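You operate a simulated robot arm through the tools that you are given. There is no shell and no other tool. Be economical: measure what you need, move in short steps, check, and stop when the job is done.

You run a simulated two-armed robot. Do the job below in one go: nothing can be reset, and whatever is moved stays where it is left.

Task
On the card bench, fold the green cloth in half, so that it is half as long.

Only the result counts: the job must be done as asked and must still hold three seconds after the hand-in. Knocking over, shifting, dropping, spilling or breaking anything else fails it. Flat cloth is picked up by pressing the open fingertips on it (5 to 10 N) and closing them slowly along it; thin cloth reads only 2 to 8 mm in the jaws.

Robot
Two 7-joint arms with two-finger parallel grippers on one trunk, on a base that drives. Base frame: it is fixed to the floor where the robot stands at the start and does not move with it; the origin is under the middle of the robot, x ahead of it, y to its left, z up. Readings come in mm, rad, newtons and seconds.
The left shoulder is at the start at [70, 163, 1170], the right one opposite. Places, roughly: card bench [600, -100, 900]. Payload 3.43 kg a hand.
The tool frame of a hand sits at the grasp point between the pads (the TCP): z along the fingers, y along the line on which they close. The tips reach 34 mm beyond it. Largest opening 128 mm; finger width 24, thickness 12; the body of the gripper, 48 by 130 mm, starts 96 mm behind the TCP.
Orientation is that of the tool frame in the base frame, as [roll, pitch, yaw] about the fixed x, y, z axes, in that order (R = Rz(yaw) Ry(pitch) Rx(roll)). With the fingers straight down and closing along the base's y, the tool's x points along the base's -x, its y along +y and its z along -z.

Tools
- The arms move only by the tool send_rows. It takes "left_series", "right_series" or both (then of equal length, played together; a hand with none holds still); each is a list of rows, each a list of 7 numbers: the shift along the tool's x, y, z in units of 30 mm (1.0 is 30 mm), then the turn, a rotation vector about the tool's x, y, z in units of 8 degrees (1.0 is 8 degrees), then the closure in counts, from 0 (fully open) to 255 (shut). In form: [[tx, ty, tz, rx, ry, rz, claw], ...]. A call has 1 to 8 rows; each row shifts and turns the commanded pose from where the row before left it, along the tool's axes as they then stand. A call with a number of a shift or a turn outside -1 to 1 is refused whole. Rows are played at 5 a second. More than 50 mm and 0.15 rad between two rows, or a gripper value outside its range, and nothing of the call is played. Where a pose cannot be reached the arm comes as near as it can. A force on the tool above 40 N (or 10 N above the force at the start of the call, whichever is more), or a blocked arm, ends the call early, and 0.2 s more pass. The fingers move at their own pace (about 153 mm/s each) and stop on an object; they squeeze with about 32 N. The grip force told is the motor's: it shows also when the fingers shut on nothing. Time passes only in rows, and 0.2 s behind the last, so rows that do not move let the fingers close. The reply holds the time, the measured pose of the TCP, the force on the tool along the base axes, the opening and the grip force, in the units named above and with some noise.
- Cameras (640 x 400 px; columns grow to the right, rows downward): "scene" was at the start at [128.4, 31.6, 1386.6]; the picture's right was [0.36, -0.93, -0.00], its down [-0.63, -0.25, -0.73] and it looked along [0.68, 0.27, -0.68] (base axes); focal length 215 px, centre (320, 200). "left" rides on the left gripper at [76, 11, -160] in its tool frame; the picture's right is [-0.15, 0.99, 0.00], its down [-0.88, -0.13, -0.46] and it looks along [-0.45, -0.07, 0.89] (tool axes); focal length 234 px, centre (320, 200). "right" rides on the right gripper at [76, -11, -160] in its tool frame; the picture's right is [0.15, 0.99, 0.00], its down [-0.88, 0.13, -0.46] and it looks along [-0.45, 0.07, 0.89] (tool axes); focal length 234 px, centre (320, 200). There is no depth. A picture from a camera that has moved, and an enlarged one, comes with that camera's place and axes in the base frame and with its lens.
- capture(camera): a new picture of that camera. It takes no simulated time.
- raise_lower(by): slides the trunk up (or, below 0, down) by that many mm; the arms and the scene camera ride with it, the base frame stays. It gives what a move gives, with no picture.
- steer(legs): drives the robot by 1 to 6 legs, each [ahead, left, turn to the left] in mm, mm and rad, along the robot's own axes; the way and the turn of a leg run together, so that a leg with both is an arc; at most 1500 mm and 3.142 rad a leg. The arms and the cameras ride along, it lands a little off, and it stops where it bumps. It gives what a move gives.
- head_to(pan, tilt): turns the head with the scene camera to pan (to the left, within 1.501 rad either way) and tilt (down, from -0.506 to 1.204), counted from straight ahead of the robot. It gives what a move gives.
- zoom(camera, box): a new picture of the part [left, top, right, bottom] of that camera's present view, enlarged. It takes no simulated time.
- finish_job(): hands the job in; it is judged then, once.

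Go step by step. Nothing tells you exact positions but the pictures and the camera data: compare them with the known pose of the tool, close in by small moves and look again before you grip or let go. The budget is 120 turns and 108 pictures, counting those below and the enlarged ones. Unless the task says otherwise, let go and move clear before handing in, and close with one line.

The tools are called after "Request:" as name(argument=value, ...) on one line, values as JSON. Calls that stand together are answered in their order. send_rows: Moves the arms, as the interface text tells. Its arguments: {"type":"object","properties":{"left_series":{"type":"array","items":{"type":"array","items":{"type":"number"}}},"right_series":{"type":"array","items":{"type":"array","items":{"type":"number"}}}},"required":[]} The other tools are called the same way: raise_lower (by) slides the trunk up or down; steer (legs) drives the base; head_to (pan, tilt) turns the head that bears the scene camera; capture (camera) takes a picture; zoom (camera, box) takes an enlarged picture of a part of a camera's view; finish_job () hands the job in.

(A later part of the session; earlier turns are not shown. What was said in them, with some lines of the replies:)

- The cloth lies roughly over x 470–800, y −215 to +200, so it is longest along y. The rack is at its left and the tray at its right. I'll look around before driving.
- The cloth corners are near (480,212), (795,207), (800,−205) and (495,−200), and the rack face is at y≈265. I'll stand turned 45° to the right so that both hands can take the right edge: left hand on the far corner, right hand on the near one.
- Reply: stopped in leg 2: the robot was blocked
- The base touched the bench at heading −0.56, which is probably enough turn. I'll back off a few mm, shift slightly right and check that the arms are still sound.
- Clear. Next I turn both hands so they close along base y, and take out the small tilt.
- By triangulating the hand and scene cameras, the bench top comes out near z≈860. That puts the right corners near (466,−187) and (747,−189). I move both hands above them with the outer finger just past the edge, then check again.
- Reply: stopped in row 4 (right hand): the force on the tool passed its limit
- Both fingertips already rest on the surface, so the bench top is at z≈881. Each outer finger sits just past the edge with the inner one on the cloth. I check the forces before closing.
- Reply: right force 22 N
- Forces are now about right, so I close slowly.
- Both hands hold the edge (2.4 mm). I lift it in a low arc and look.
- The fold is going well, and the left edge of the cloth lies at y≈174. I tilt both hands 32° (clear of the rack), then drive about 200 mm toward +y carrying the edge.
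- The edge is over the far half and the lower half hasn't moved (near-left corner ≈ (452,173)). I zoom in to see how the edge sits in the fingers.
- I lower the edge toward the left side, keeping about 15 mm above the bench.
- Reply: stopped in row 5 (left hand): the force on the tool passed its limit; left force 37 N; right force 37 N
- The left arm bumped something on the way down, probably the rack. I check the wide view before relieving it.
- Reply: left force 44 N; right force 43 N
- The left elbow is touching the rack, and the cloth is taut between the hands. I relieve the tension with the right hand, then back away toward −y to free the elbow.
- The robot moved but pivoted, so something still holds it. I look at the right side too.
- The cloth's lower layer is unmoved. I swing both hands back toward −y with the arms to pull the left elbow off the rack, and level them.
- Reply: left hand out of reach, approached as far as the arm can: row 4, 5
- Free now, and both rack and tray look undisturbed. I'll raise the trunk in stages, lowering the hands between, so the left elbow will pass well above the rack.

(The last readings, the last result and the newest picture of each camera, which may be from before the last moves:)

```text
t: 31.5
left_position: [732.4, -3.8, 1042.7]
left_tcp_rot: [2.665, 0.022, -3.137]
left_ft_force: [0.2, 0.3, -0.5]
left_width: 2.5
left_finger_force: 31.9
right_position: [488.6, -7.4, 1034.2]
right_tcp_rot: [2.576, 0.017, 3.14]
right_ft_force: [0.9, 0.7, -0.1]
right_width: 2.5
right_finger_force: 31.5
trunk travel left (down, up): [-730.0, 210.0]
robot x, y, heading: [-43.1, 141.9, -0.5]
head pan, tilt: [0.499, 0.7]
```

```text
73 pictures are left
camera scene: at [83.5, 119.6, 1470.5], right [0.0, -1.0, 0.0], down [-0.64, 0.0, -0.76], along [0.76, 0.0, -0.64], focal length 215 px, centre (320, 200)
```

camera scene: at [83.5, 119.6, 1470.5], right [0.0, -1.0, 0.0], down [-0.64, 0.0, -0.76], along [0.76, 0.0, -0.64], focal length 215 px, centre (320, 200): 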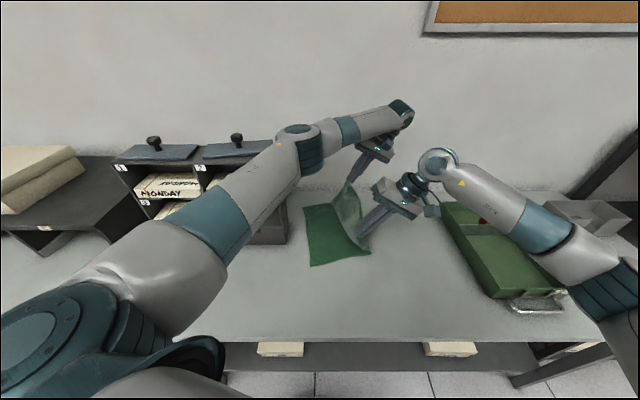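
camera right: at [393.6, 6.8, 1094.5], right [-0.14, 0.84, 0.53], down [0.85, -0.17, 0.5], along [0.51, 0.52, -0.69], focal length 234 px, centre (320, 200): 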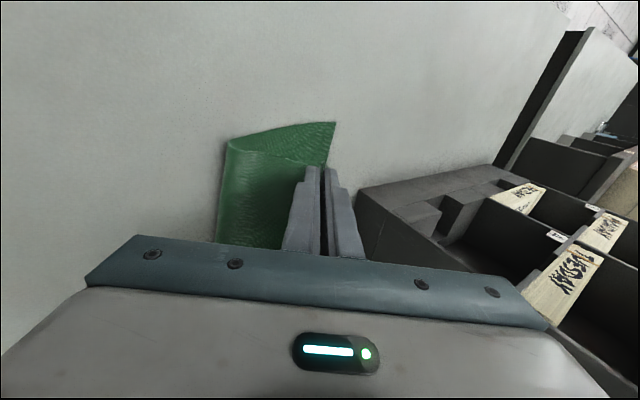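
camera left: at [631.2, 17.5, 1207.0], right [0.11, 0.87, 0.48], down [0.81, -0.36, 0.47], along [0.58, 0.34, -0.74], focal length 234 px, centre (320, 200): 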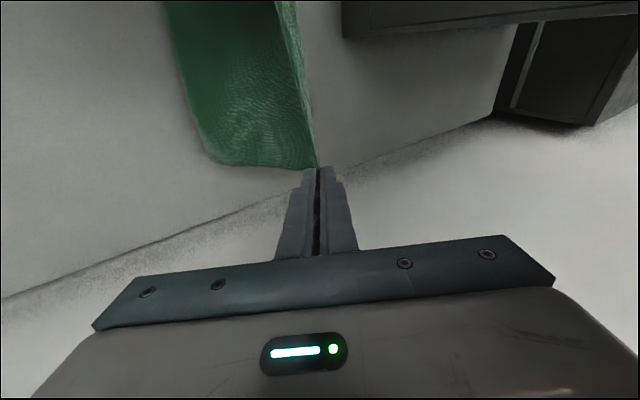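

Request:
raise_lower(by=100)

Request:
send_rows(left_series=[[0, -0.33, 0.56, 0, 0, 0, 255], [0, -0.33, 0.56, 0, 0, 0, 255], [0, -0.33, 0.56, 0, 0, 0, 255], [0, -0.33, 0.56, 0, 0, 0, 255], [0, -0.33, 0.56, 0, 0, 0, 255], [0, -0.33, 0.56, 0, 0, 0, 255]], right_series=[[0, -0.33, 0.56, 0, 0, 0, 255], [0, -0.33, 0.56, 0, 0, 0, 255], [0, -0.33, 0.56, 0, 0, 0, 255], [0, -0.33, 0.56, 0, 0, 0, 255], [0, -0.33, 0.56, 0, 0, 0, 255], [0, -0.33, 0.56, 0, 0, 0, 255]])

Request:
capture(camera="scene")

```text
t: 32.8
left_position: [731.2, -3.2, 1142.0]
left_tcp_rot: [2.663, 0.021, -3.14]
left_ft_force: [-0.9, 0.2, -0.8]
left_width: 2.4
left_finger_force: 31.9
right_position: [487.7, -7.6, 1133.5]
right_tcp_rot: [2.573, 0.017, 3.14]
right_ft_force: [-0.5, -0.4, -0.1]
right_width: 2.6
right_finger_force: 32.6
trunk travel left (down, up): [-830.0, 110.0]
robot x, y, heading: [-47.4, 140.8, -0.499]
head pan, tilt: [0.499, 0.7]
```

```text
t: 34.2
left_position: [734.4, -8.6, 1027.5]
left_tcp_rot: [2.662, 0.024, -3.137]
left_ft_force: [0.3, 0.1, 0.1]
left_width: 2.3
left_finger_force: 32.3
right_position: [490.1, -3.4, 1015.6]
right_tcp_rot: [2.575, 0.018, 3.142]
right_ft_force: [1.1, -1.0, 0.3]
right_width: 2.5
right_finger_force: 32.5
trunk travel left (down, up): [-830.0, 110.0]
robot x, y, heading: [-47.5, 142.0, -0.501]
head pan, tilt: [0.499, 0.7]
```

```text
72 pictures are left
camera scene: at [83.5, 119.9, 1570.5], right [0.0, -1.0, 0.0], down [-0.64, 0.0, -0.76], along [0.76, 0.0, -0.64], focal length 215 px, centre (320, 200)
```

scene: 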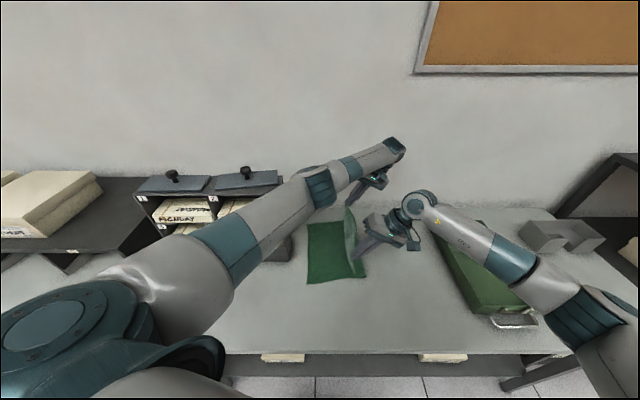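

Plenty of height now. I bring the edge over with the arms alone.

Request:
send_rows(left_series=[[0, 0.44, 0.51, 0, 0, 0, 255], [0, 0.44, 0.51, 0, 0, 0, 255], [0, 0.44, 0.51, 0, 0, 0, 255], [0, 0.44, 0.51, 0, 0, 0, 255]], right_series=[[0, 0.44, 0.47, 0, 0, 0, 255], [0, 0.44, 0.47, 0, 0, 0, 255], [0, 0.44, 0.47, 0, 0, 0, 255], [0, 0.44, 0.47, 0, 0, 0, 255]])

Request:
capture(camera="scene")

```text
t: 35.2
left_position: [723.6, 32.3, 1005.1]
left_tcp_rot: [2.651, 0.03, 3.122]
left_ft_force: [0.8, 0.8, -0.4]
left_width: 2.5
left_finger_force: 32.4
right_position: [482.3, 51.5, 999.4]
right_tcp_rot: [2.558, 0.027, 3.128]
right_ft_force: [0.0, -0.9, 0.2]
right_width: 2.5
right_finger_force: 32.0
trunk travel left (down, up): [-830.0, 110.0]
robot x, y, heading: [-46.1, 141.5, -0.508]
head pan, tilt: [0.499, 0.7]
```

```text
71 pictures are left
camera scene: at [71.1, 92.7, 1571.3], right [-0.01, -1.0, -0.02], down [-0.64, 0.02, -0.77], along [0.77, 0.0, -0.64], focal length 215 px, centre (320, 200)
```

scene: 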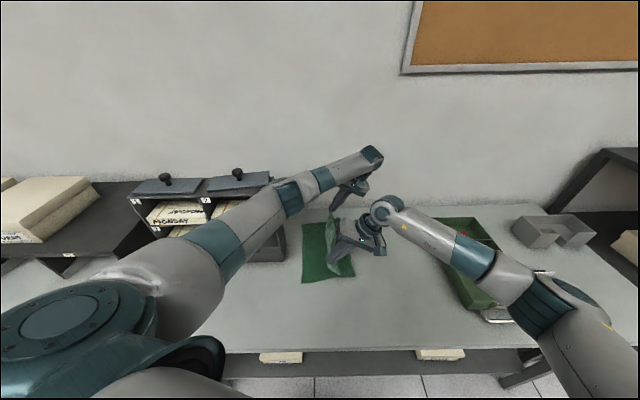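

The left elbow nudged the rack side again at (~x 540, y 240). I back off and reposition the robot about 150 mm to the right, so the left arm reaches in from the right side instead.

Request:
steer(legs=[[72, -131, 0]])

Request:
capture(camera="scene")

```text
t: 36.6
left_position: [736.4, -84.5, 999.1]
left_tcp_rot: [2.661, 0.022, -3.139]
left_ft_force: [-0.1, 0.1, 0.8]
left_width: 2.2
left_finger_force: 31.9
right_position: [491.6, -78.2, 995.7]
right_tcp_rot: [2.575, 0.018, 3.139]
right_ft_force: [0.7, 0.1, -1.1]
right_width: 2.6
right_finger_force: 32.0
trunk travel left (down, up): [-830.0, 110.0]
robot x, y, heading: [-40.9, -7.0, -0.498]
head pan, tilt: [0.499, 0.7]
```

```text
70 pictures are left
camera scene: at [83.3, -30.8, 1570.6], right [0.0, -1.0, 0.0], down [-0.64, 0.0, -0.77], along [0.77, 0.0, -0.64], focal length 215 px, centre (320, 200)
```

scene: 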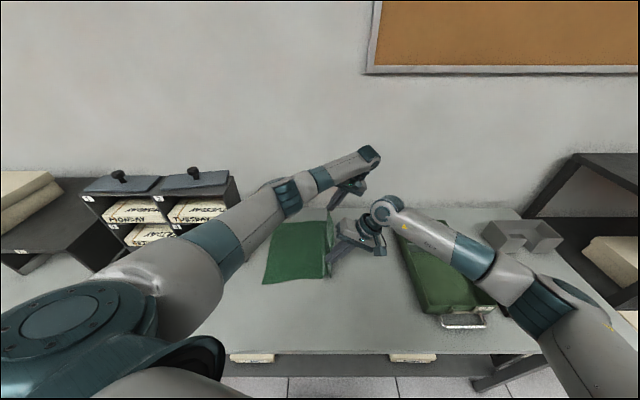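

Request:
send_rows(left_series=[[0, 0.45, 0.15, -0.3, 0, 0, 255], [0, 0.45, 0.17, -0.3, 0, 0, 255], [0, 0.43, 0.19, -0.3, 0, 0, 255], [0, 0.42, 0.21, -0.3, 0, 0, 255], [0, 0.41, 0.23, -0.3, 0, 0, 255], [0, 0.4, 0.25, -0.3, 0, 0, 255], [0, 0.38, 0.27, -0.3, 0, 0, 255], [0, 0.36, 0.29, -0.3, 0, 0, 255]], right_series=[[0, 0.45, 0.17, -0.3, 0, 0, 255], [0, 0.43, 0.19, -0.3, 0, 0, 255], [0, 0.42, 0.21, -0.3, 0, 0, 255], [0, 0.41, 0.23, -0.3, 0, 0, 255], [0, 0.4, 0.25, -0.3, 0, 0, 255], [0, 0.38, 0.27, -0.3, 0, 0, 255], [0, 0.36, 0.29, -0.3, 0, 0, 255], [0, 0.34, 0.31, -0.3, 0, 0, 255]])

Request:
capture(camera="scene")

```text
t: 38.4
left_position: [737.9, 25.6, 1012.5]
left_tcp_rot: [2.326, 0.022, -3.139]
left_ft_force: [0.0, -0.2, 0.6]
left_width: 2.2
left_finger_force: 31.7
right_position: [490.4, 32.2, 1014.1]
right_tcp_rot: [2.239, 0.018, 3.138]
right_ft_force: [0.4, 0.3, -0.1]
right_width: 2.3
right_finger_force: 31.9
trunk travel left (down, up): [-830.0, 110.0]
robot x, y, heading: [-44.7, -5.6, -0.497]
head pan, tilt: [0.499, 0.7]
```

```text
69 pictures are left
camera scene: at [84.3, -30.1, 1570.5], right [0.0, -1.0, 0.0], down [-0.64, 0.0, -0.76], along [0.76, 0.0, -0.64], focal length 215 px, centre (320, 200)
```

scene: 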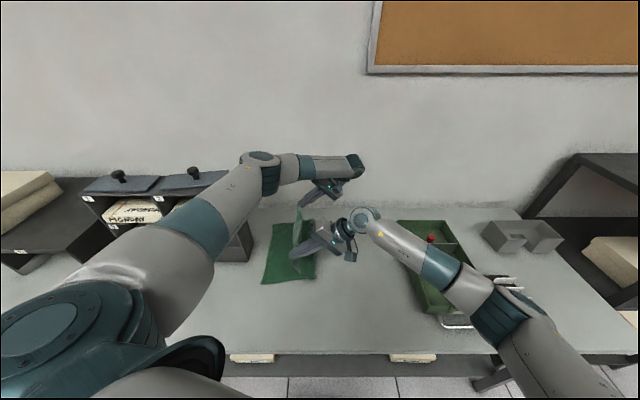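

Elbow is well clear now. Continue over and down.

Request:
send_rows(left_series=[[0, 0.04, 0.68, 0, 0, 0, 255], [0, 0.04, 0.68, 0, 0, 0, 255], [0, 0.04, 0.68, 0, 0, 0, 255], [0, 0.04, 0.68, 0, 0, 0, 255]], right_series=[[0, -0.04, 0.67, 0, 0, 0, 255], [0, -0.04, 0.67, 0, 0, 0, 255], [0, -0.04, 0.67, 0, 0, 0, 255], [0, -0.04, 0.67, 0, 0, 0, 255]])

Request:
capture(camera="scene")

Request:
capture(camera="right")

Request:
capture(camera="left")

```text
t: 39.4
left_position: [738.1, 89.5, 960.5]
left_tcp_rot: [2.33, 0.022, -3.138]
left_ft_force: [0.2, 1.0, -0.7]
left_width: 2.2
left_finger_force: 32.1
right_position: [492.5, 95.0, 963.9]
right_tcp_rot: [2.241, 0.017, 3.137]
right_ft_force: [-0.1, 0.5, -1.0]
right_width: 2.5
right_finger_force: 31.8
trunk travel left (down, up): [-830.0, 110.0]
robot x, y, heading: [-48.8, -6.7, -0.499]
head pan, tilt: [0.499, 0.7]
```

```text
68 pictures are left
camera scene: at [84.9, -28.3, 1570.5], right [0.0, -1.0, 0.0], down [-0.64, 0.0, -0.76], along [0.76, 0.0, -0.64], focal length 215 px, centre (320, 200)
```

scene: 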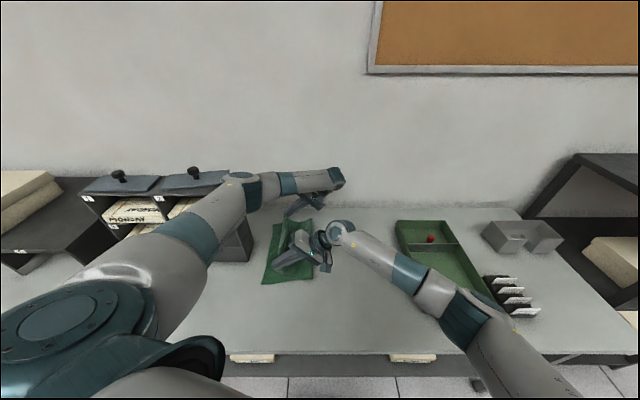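

```text
67 pictures are left
camera right: at [414.8, -36.9, 1053.4], right [-0.16, 0.61, 0.77], down [0.87, -0.28, 0.4], along [0.46, 0.74, -0.49], focal length 234 px, centre (320, 200)
```

right: 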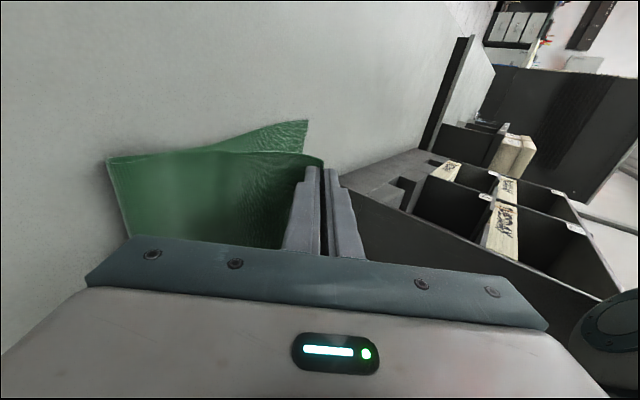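

```text
66 pictures are left
camera left: at [660.4, -19.4, 1076.0], right [0.13, 0.68, 0.72], down [0.88, -0.42, 0.24], along [0.46, 0.6, -0.65], focal length 234 px, centre (320, 200)
```

left: 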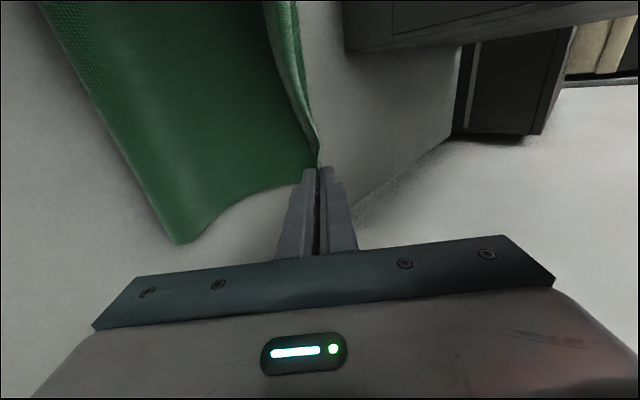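

Request:
send_rows(left_series=[[0, 0.02, 0.6, 0, 0, 0, 255], [0, 0.02, 0.6, 0, 0, 0, 255], [0, 0.02, 0.57, 0, 0, 0, 255]], right_series=[[0, -0.1, 0.58, 0, 0, 0, 255], [0, -0.1, 0.58, 0, 0, 0, 255], [0, -0.12, 0.58, 0, 0, 0, 255]])

Request:
zoom(camera="scene", box=[220, 150, 380, 310])

Request:
zoom(camera="right", box=[80, 80, 400, 280])

Request:
capture(camera="left")

```text
t: 40.2
left_position: [736.8, 108.1, 932.6]
left_tcp_rot: [2.315, 0.026, 3.136]
left_ft_force: [0.6, -0.1, 0.3]
left_width: 2.2
left_finger_force: 31.8
right_position: [491.4, 113.0, 927.9]
right_tcp_rot: [2.225, 0.019, 3.132]
right_ft_force: [-0.4, -0.4, 0.2]
right_width: 2.1
right_finger_force: 32.5
trunk travel left (down, up): [-830.0, 110.0]
robot x, y, heading: [-42.0, -9.0, -0.51]
head pan, tilt: [0.499, 0.7]
```

```text
2.50 times, centred on (300, 230) of scene
camera zoom: at [80.6, -53.7, 1571.1], right [-0.01, -1.0, -0.01], down [-0.64, 0.02, -0.77], along [0.77, 0.0, -0.64], focal length 538 px, centre (370, 125)
```

zoom: 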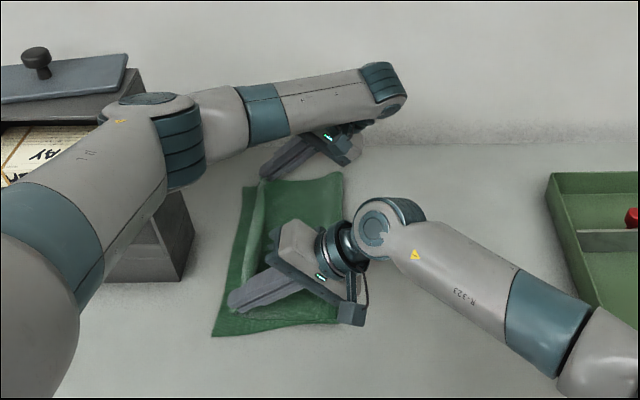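

```text
2.00 times, centred on (240, 180) of right
camera zoom: at [413.8, -20.3, 1015.0], right [-0.16, 0.6, 0.78], down [0.87, -0.29, 0.4], along [0.47, 0.74, -0.48], focal length 468 px, centre (480, 240)
```

zoom: 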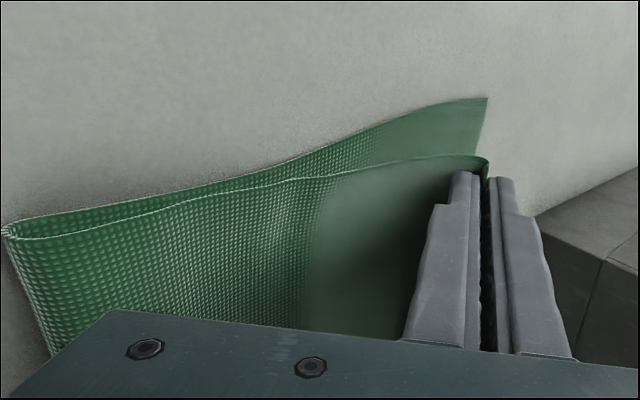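

```text
63 pictures are left
camera left: at [657.7, -1.1, 1045.4], right [0.13, 0.67, 0.73], down [0.87, -0.43, 0.24], along [0.47, 0.61, -0.64], focal length 234 px, centre (320, 200)
```

left: 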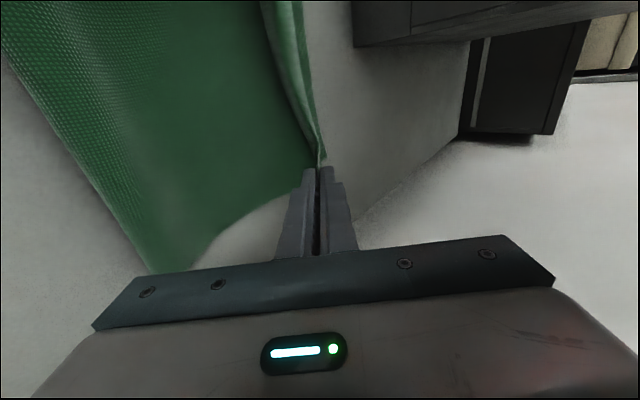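

The elbow is touching the rack lightly again (trunk deflected about 25 mm), so I shift the base another 80 mm right. I'll then re-extend the arms.

Request:
steer(legs=[[39, -70, 0]])

Request:
send_rows(left_series=[[0, 0.34, 0.36, 0, 0, 0, 255], [0, 0.34, 0.36, 0, 0, 0, 255], [0, 0.34, 0.36, 0, 0, 0, 255], [0, 0.34, 0.36, 0, 0, 0, 255]], right_series=[[0, 0.31, 0.39, 0, 0, 0, 255], [0, 0.31, 0.39, 0, 0, 0, 255], [0, 0.31, 0.39, 0, 0, 0, 255], [0, 0.31, 0.39, 0, 0, 0, 255]])

Request:
capture(camera="scene")

```text
t: 41.3
left_position: [737.7, 53.7, 925.3]
left_tcp_rot: [2.329, 0.021, -3.136]
left_ft_force: [-0.7, -0.3, 0.0]
left_width: 2.2
left_finger_force: 32.1
right_position: [494.4, 52.5, 922.9]
right_tcp_rot: [2.243, 0.018, -3.141]
right_ft_force: [-0.1, 0.2, 0.7]
right_width: 2.2
right_finger_force: 32.1
trunk travel left (down, up): [-830.0, 110.0]
robot x, y, heading: [-45.3, -84.8, -0.499]
head pan, tilt: [0.499, 0.7]
```

```text
t: 42.3
left_position: [736.6, 112.2, 924.3]
left_tcp_rot: [2.328, 0.02, -3.136]
left_ft_force: [-0.3, -0.3, 0.2]
left_width: 2.5
left_finger_force: 31.9
right_position: [493.4, 112.2, 922.9]
right_tcp_rot: [2.241, 0.019, 3.141]
right_ft_force: [0.3, 0.2, -0.2]
right_width: 2.3
right_finger_force: 31.8
trunk travel left (down, up): [-830.0, 110.0]
robot x, y, heading: [-42.4, -86.7, -0.498]
head pan, tilt: [0.499, 0.7]
```

```text
62 pictures are left
camera scene: at [85.0, -107.7, 1570.5], right [0.0, -1.0, 0.0], down [-0.64, 0.0, -0.76], along [0.76, 0.0, -0.64], focal length 215 px, centre (320, 200)
```

scene: 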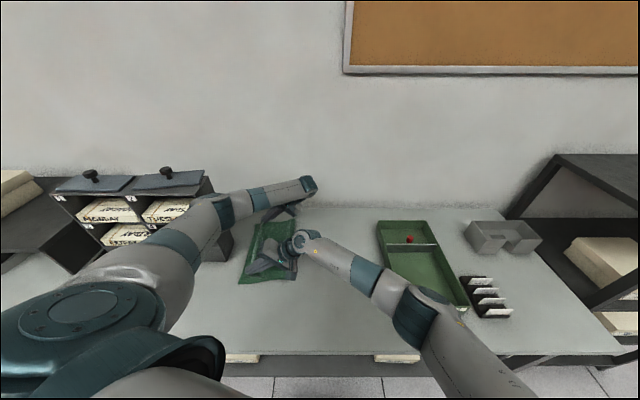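

Hands are in position with no contact. A small pull outward, then open gently.

Request:
send_rows(left_series=[[0, 0.23, 0.24, 0, 0, 0, 255], [0, 0, 0, 0, 0, 0, 255], [0, 0, 0, 0, 0, 0, 230], [0, 0, 0, 0, 0, 0, 210], [0, 0, 0, 0, 0, 0, 200], [0, 0, 0, 0, 0, 0, 200]], right_series=[[0, 0.21, 0.26, 0, 0, 0, 255], [0, 0, 0, 0, 0, 0, 255], [0, 0, 0, 0, 0, 0, 230], [0, 0, 0, 0, 0, 0, 210], [0, 0, 0, 0, 0, 0, 200], [0, 0, 0, 0, 0, 0, 200]])

Request:
zoom(camera="right", box=[80, 80, 400, 280])

Request:
zoom(camera="left", box=[130, 0, 450, 260])

Request:
zoom(camera="scene", box=[200, 170, 350, 300])

```text
t: 43.7
left_position: [737.1, 117.8, 926.3]
left_tcp_rot: [2.325, 0.022, -3.136]
left_ft_force: [0.9, 0.6, 0.8]
left_width: 27.5
left_finger_force: 0.0
right_position: [496.5, 110.2, 921.3]
right_tcp_rot: [2.241, 0.018, 3.132]
right_ft_force: [0.2, 1.5, 8.8]
right_width: 23.1
right_finger_force: 0.2
trunk travel left (down, up): [-830.0, 110.0]
robot x, y, heading: [-40.2, -89.6, -0.499]
head pan, tilt: [0.499, 0.7]
```

```text
2.00 times, centred on (240, 180) of right
camera zoom: at [418.1, -20.9, 1011.1], right [-0.15, 0.62, 0.77], down [0.87, -0.28, 0.4], along [0.47, 0.73, -0.49], focal length 468 px, centre (480, 240)
```

zoom: 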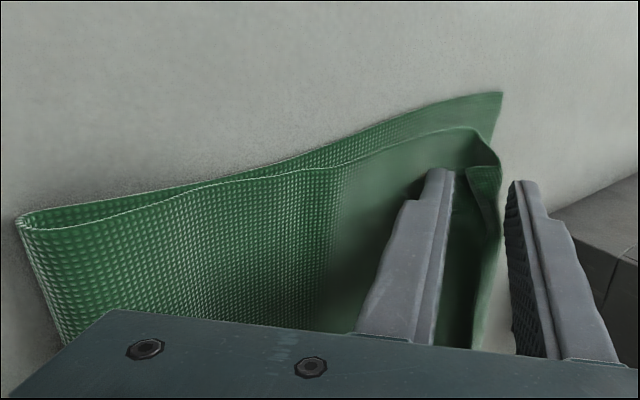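

```text
1.54 times, centred on (290, 130) of left
camera zoom: at [659.1, 8.0, 1041.4], right [0.13, 0.68, 0.72], down [0.88, -0.42, 0.24], along [0.46, 0.61, -0.65], focal length 360 px, centre (366, 308)
```

zoom: 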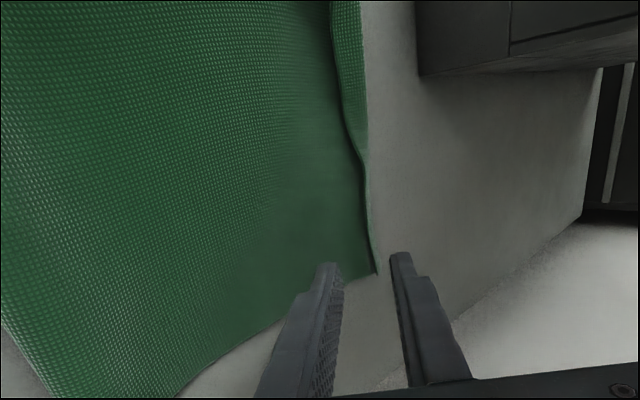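

```text
3.08 times, centred on (275, 235) of scene
camera zoom: at [84.5, -114.8, 1570.5], right [0.0, -1.0, 0.0], down [-0.64, 0.0, -0.76], along [0.76, 0.0, -0.64], focal length 662 px, centre (458, 92)
```

zoom: 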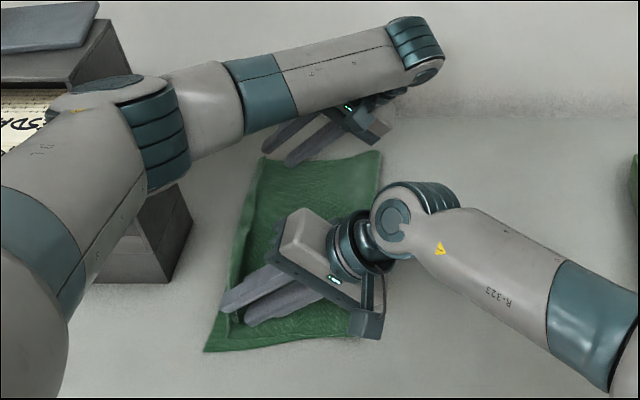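

The left corner unrolled nicely; the right one stands curled between the fingers. I withdraw both hands along their axes.

Request:
send_rows(left_series=[[0, 0, -0.4, 0, 0, 0, 200], [0, 0, -0.7, 0, 0, 0, 200], [0, 0, -1, 0, 0, 0, 200], [0, 0, -1, 0, 0, 0, 200]], right_series=[[0, 0.1, -0.2, 0, 0, 0, 200], [0, 0, -0.5, 0, 0, 0, 190], [0, 0, -1, 0, 0, 0, 190], [0, 0, -1, 0, 0, 0, 190]])

Request:
capture(camera="right")

Request:
capture(camera="left")

Request:
zoom(camera="scene", box=[200, 170, 350, 300])

```text
t: 44.7
left_position: [736.1, 53.1, 988.5]
left_tcp_rot: [2.324, 0.023, -3.133]
left_ft_force: [0.4, 0.0, -0.5]
left_width: 27.4
left_finger_force: 0.0
right_position: [490.7, 58.9, 979.0]
right_tcp_rot: [2.238, 0.016, -3.141]
right_ft_force: [0.3, -0.2, 0.5]
right_width: 32.9
right_finger_force: 0.0
trunk travel left (down, up): [-830.0, 110.0]
robot x, y, heading: [-45.0, -83.3, -0.498]
head pan, tilt: [0.499, 0.7]
```

```text
58 pictures are left
camera right: at [414.5, -74.6, 1068.1], right [-0.16, 0.61, 0.77], down [0.87, -0.28, 0.4], along [0.46, 0.74, -0.49], focal length 234 px, centre (320, 200)
```

right: 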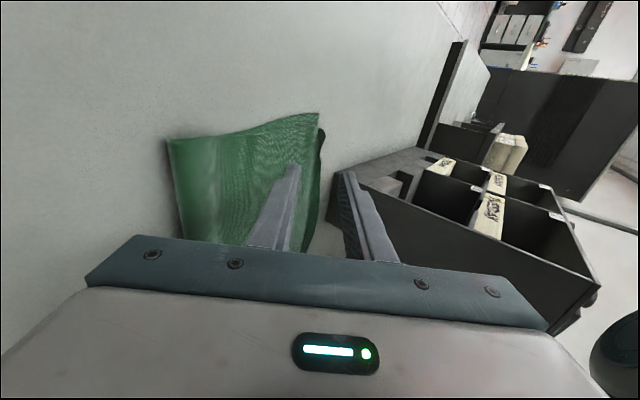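

```text
57 pictures are left
camera left: at [658.7, -56.3, 1104.5], right [0.13, 0.68, 0.72], down [0.88, -0.42, 0.24], along [0.46, 0.61, -0.65], focal length 234 px, centre (320, 200)
```

left: 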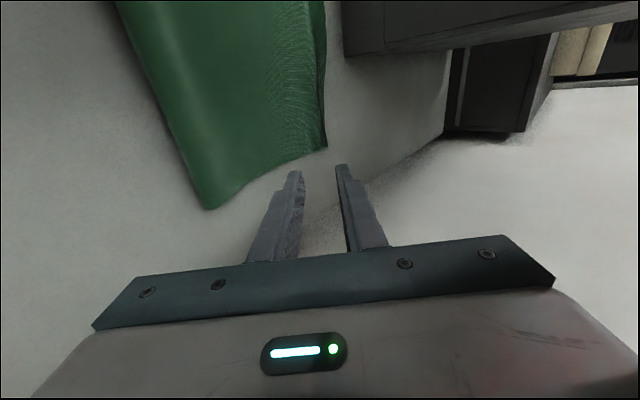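

```text
3.08 times, centred on (275, 235) of scene
camera zoom: at [84.7, -112.4, 1570.4], right [0.0, -1.0, 0.0], down [-0.64, 0.0, -0.76], along [0.76, 0.0, -0.64], focal length 662 px, centre (458, 92)
```

zoom: 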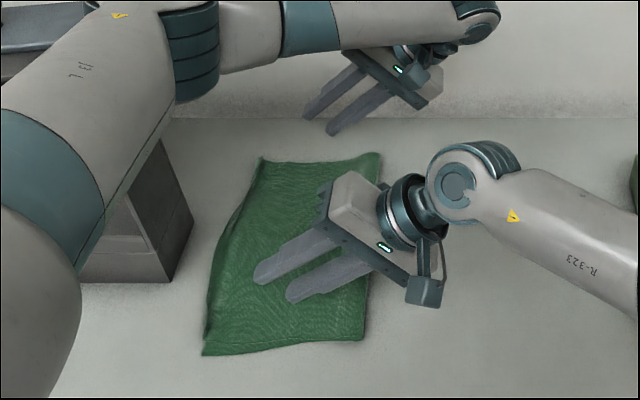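

The cloth appears folded with edges aligned. I withdraw further and take a close look.

Request:
send_rows(left_series=[[0, 0.4, -0.7, 0, 0, 0, 200], [0, 0.4, -0.7, 0, 0, 0, 200], [0, 0.4, -0.7, 0, 0, 0, 200], [0, 0.4, -0.7, 0, 0, 0, 200]], right_series=[[0, 0, -0.9, 0, 0, 0, 190], [0, 0, -0.9, 0, 0, 0, 190], [0, 0, -0.9, 0, 0, 0, 190], [0, 0, -0.9, 0, 0, 0, 190]])

Request:
steer(legs=[[39, -70, 0]])

Request:
capture(camera="scene")

Request:
zoom(camera="scene", box=[170, 190, 310, 290])

Request:
capture(camera="right")

Request:
capture(camera="left")

```text
t: 45.7
left_position: [731.8, 23.6, 1085.9]
left_tcp_rot: [2.325, 0.023, -3.134]
left_ft_force: [0.1, -0.7, -0.3]
left_width: 27.7
left_finger_force: 0.1
right_position: [491.7, -30.1, 1044.6]
right_tcp_rot: [2.239, 0.017, 3.141]
right_ft_force: [0.1, -0.3, 0.7]
right_width: 32.7
right_finger_force: 0.1
trunk travel left (down, up): [-830.0, 110.0]
robot x, y, heading: [-42.2, -93.0, -0.495]
head pan, tilt: [0.499, 0.7]
```

```text
t: 46.7
left_position: [733.8, -53.6, 1085.2]
left_tcp_rot: [2.328, 0.021, -3.135]
left_ft_force: [-1.7, -0.7, -0.4]
left_width: 27.5
left_finger_force: 0.2
right_position: [492.7, -105.5, 1044.4]
right_tcp_rot: [2.241, 0.017, 3.141]
right_ft_force: [0.1, -0.2, 0.8]
right_width: 32.4
right_finger_force: 0.0
trunk travel left (down, up): [-830.0, 110.0]
robot x, y, heading: [-42.4, -170.4, -0.495]
head pan, tilt: [0.499, 0.7]
```

```text
55 pictures are left
camera scene: at [85.9, -187.4, 1570.5], right [0.0, -1.0, 0.0], down [-0.64, 0.0, -0.76], along [0.76, 0.0, -0.64], focal length 215 px, centre (320, 200)
```

scene: 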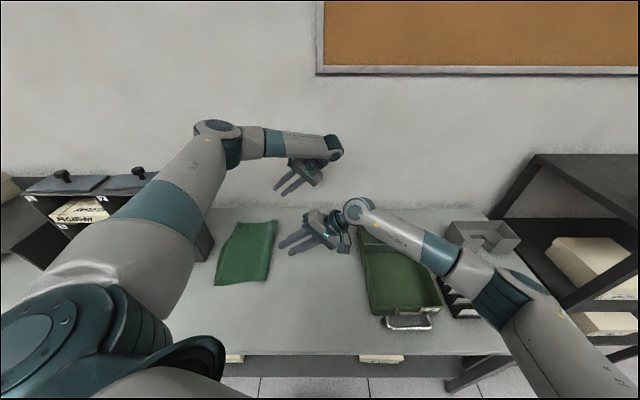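

```text
4.00 times, centred on (240, 240) of scene
camera zoom: at [85.9, -187.4, 1570.5], right [0.0, -1.0, 0.0], down [-0.64, 0.0, -0.76], along [0.76, 0.0, -0.64], focal length 860 px, centre (640, 40)
```

zoom: 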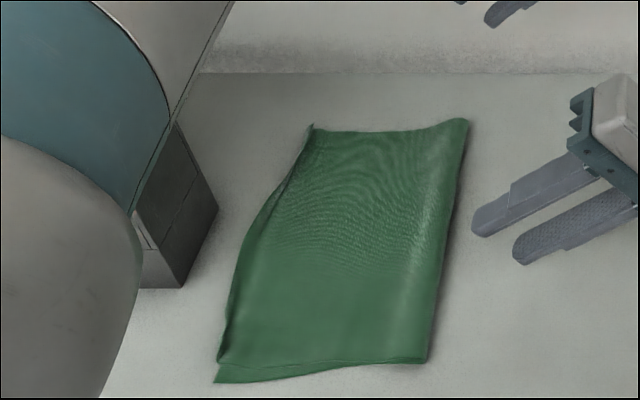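

```text
53 pictures are left
camera right: at [416.4, -237.7, 1135.0], right [-0.16, 0.61, 0.77], down [0.87, -0.28, 0.4], along [0.46, 0.74, -0.49], focal length 234 px, centre (320, 200)
```

right: 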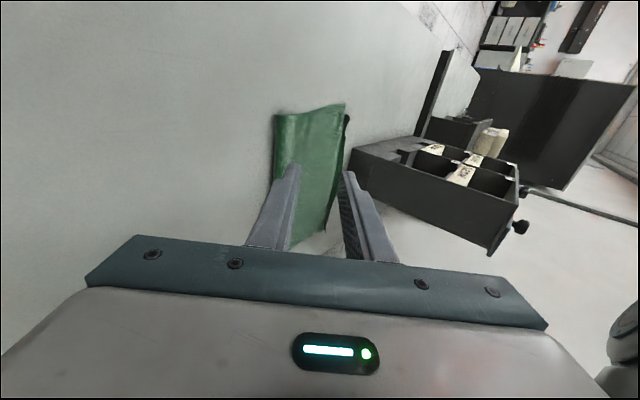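

```text
52 pictures are left
camera left: at [656.3, -161.9, 1199.6], right [0.13, 0.68, 0.72], down [0.88, -0.42, 0.24], along [0.46, 0.6, -0.65], focal length 234 px, centre (320, 200)
```

left: 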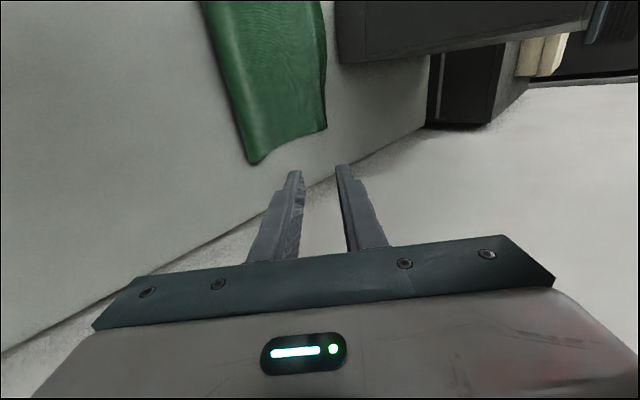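

The two edges now lie together, with the fold at y≈0 and the folded width about 177 mm out of about 365. Both hands are empty and clear. The rack and tray stand where they did, as far as the pictures show, so I hand in.

Request:
finish_job()

```text
The job is handed in.
```

The green cloth is folded in half along its length, with its edges within about 15 mm of each other. The left elbow touched the card rack a few times, but in the pictures the rack had not moved.
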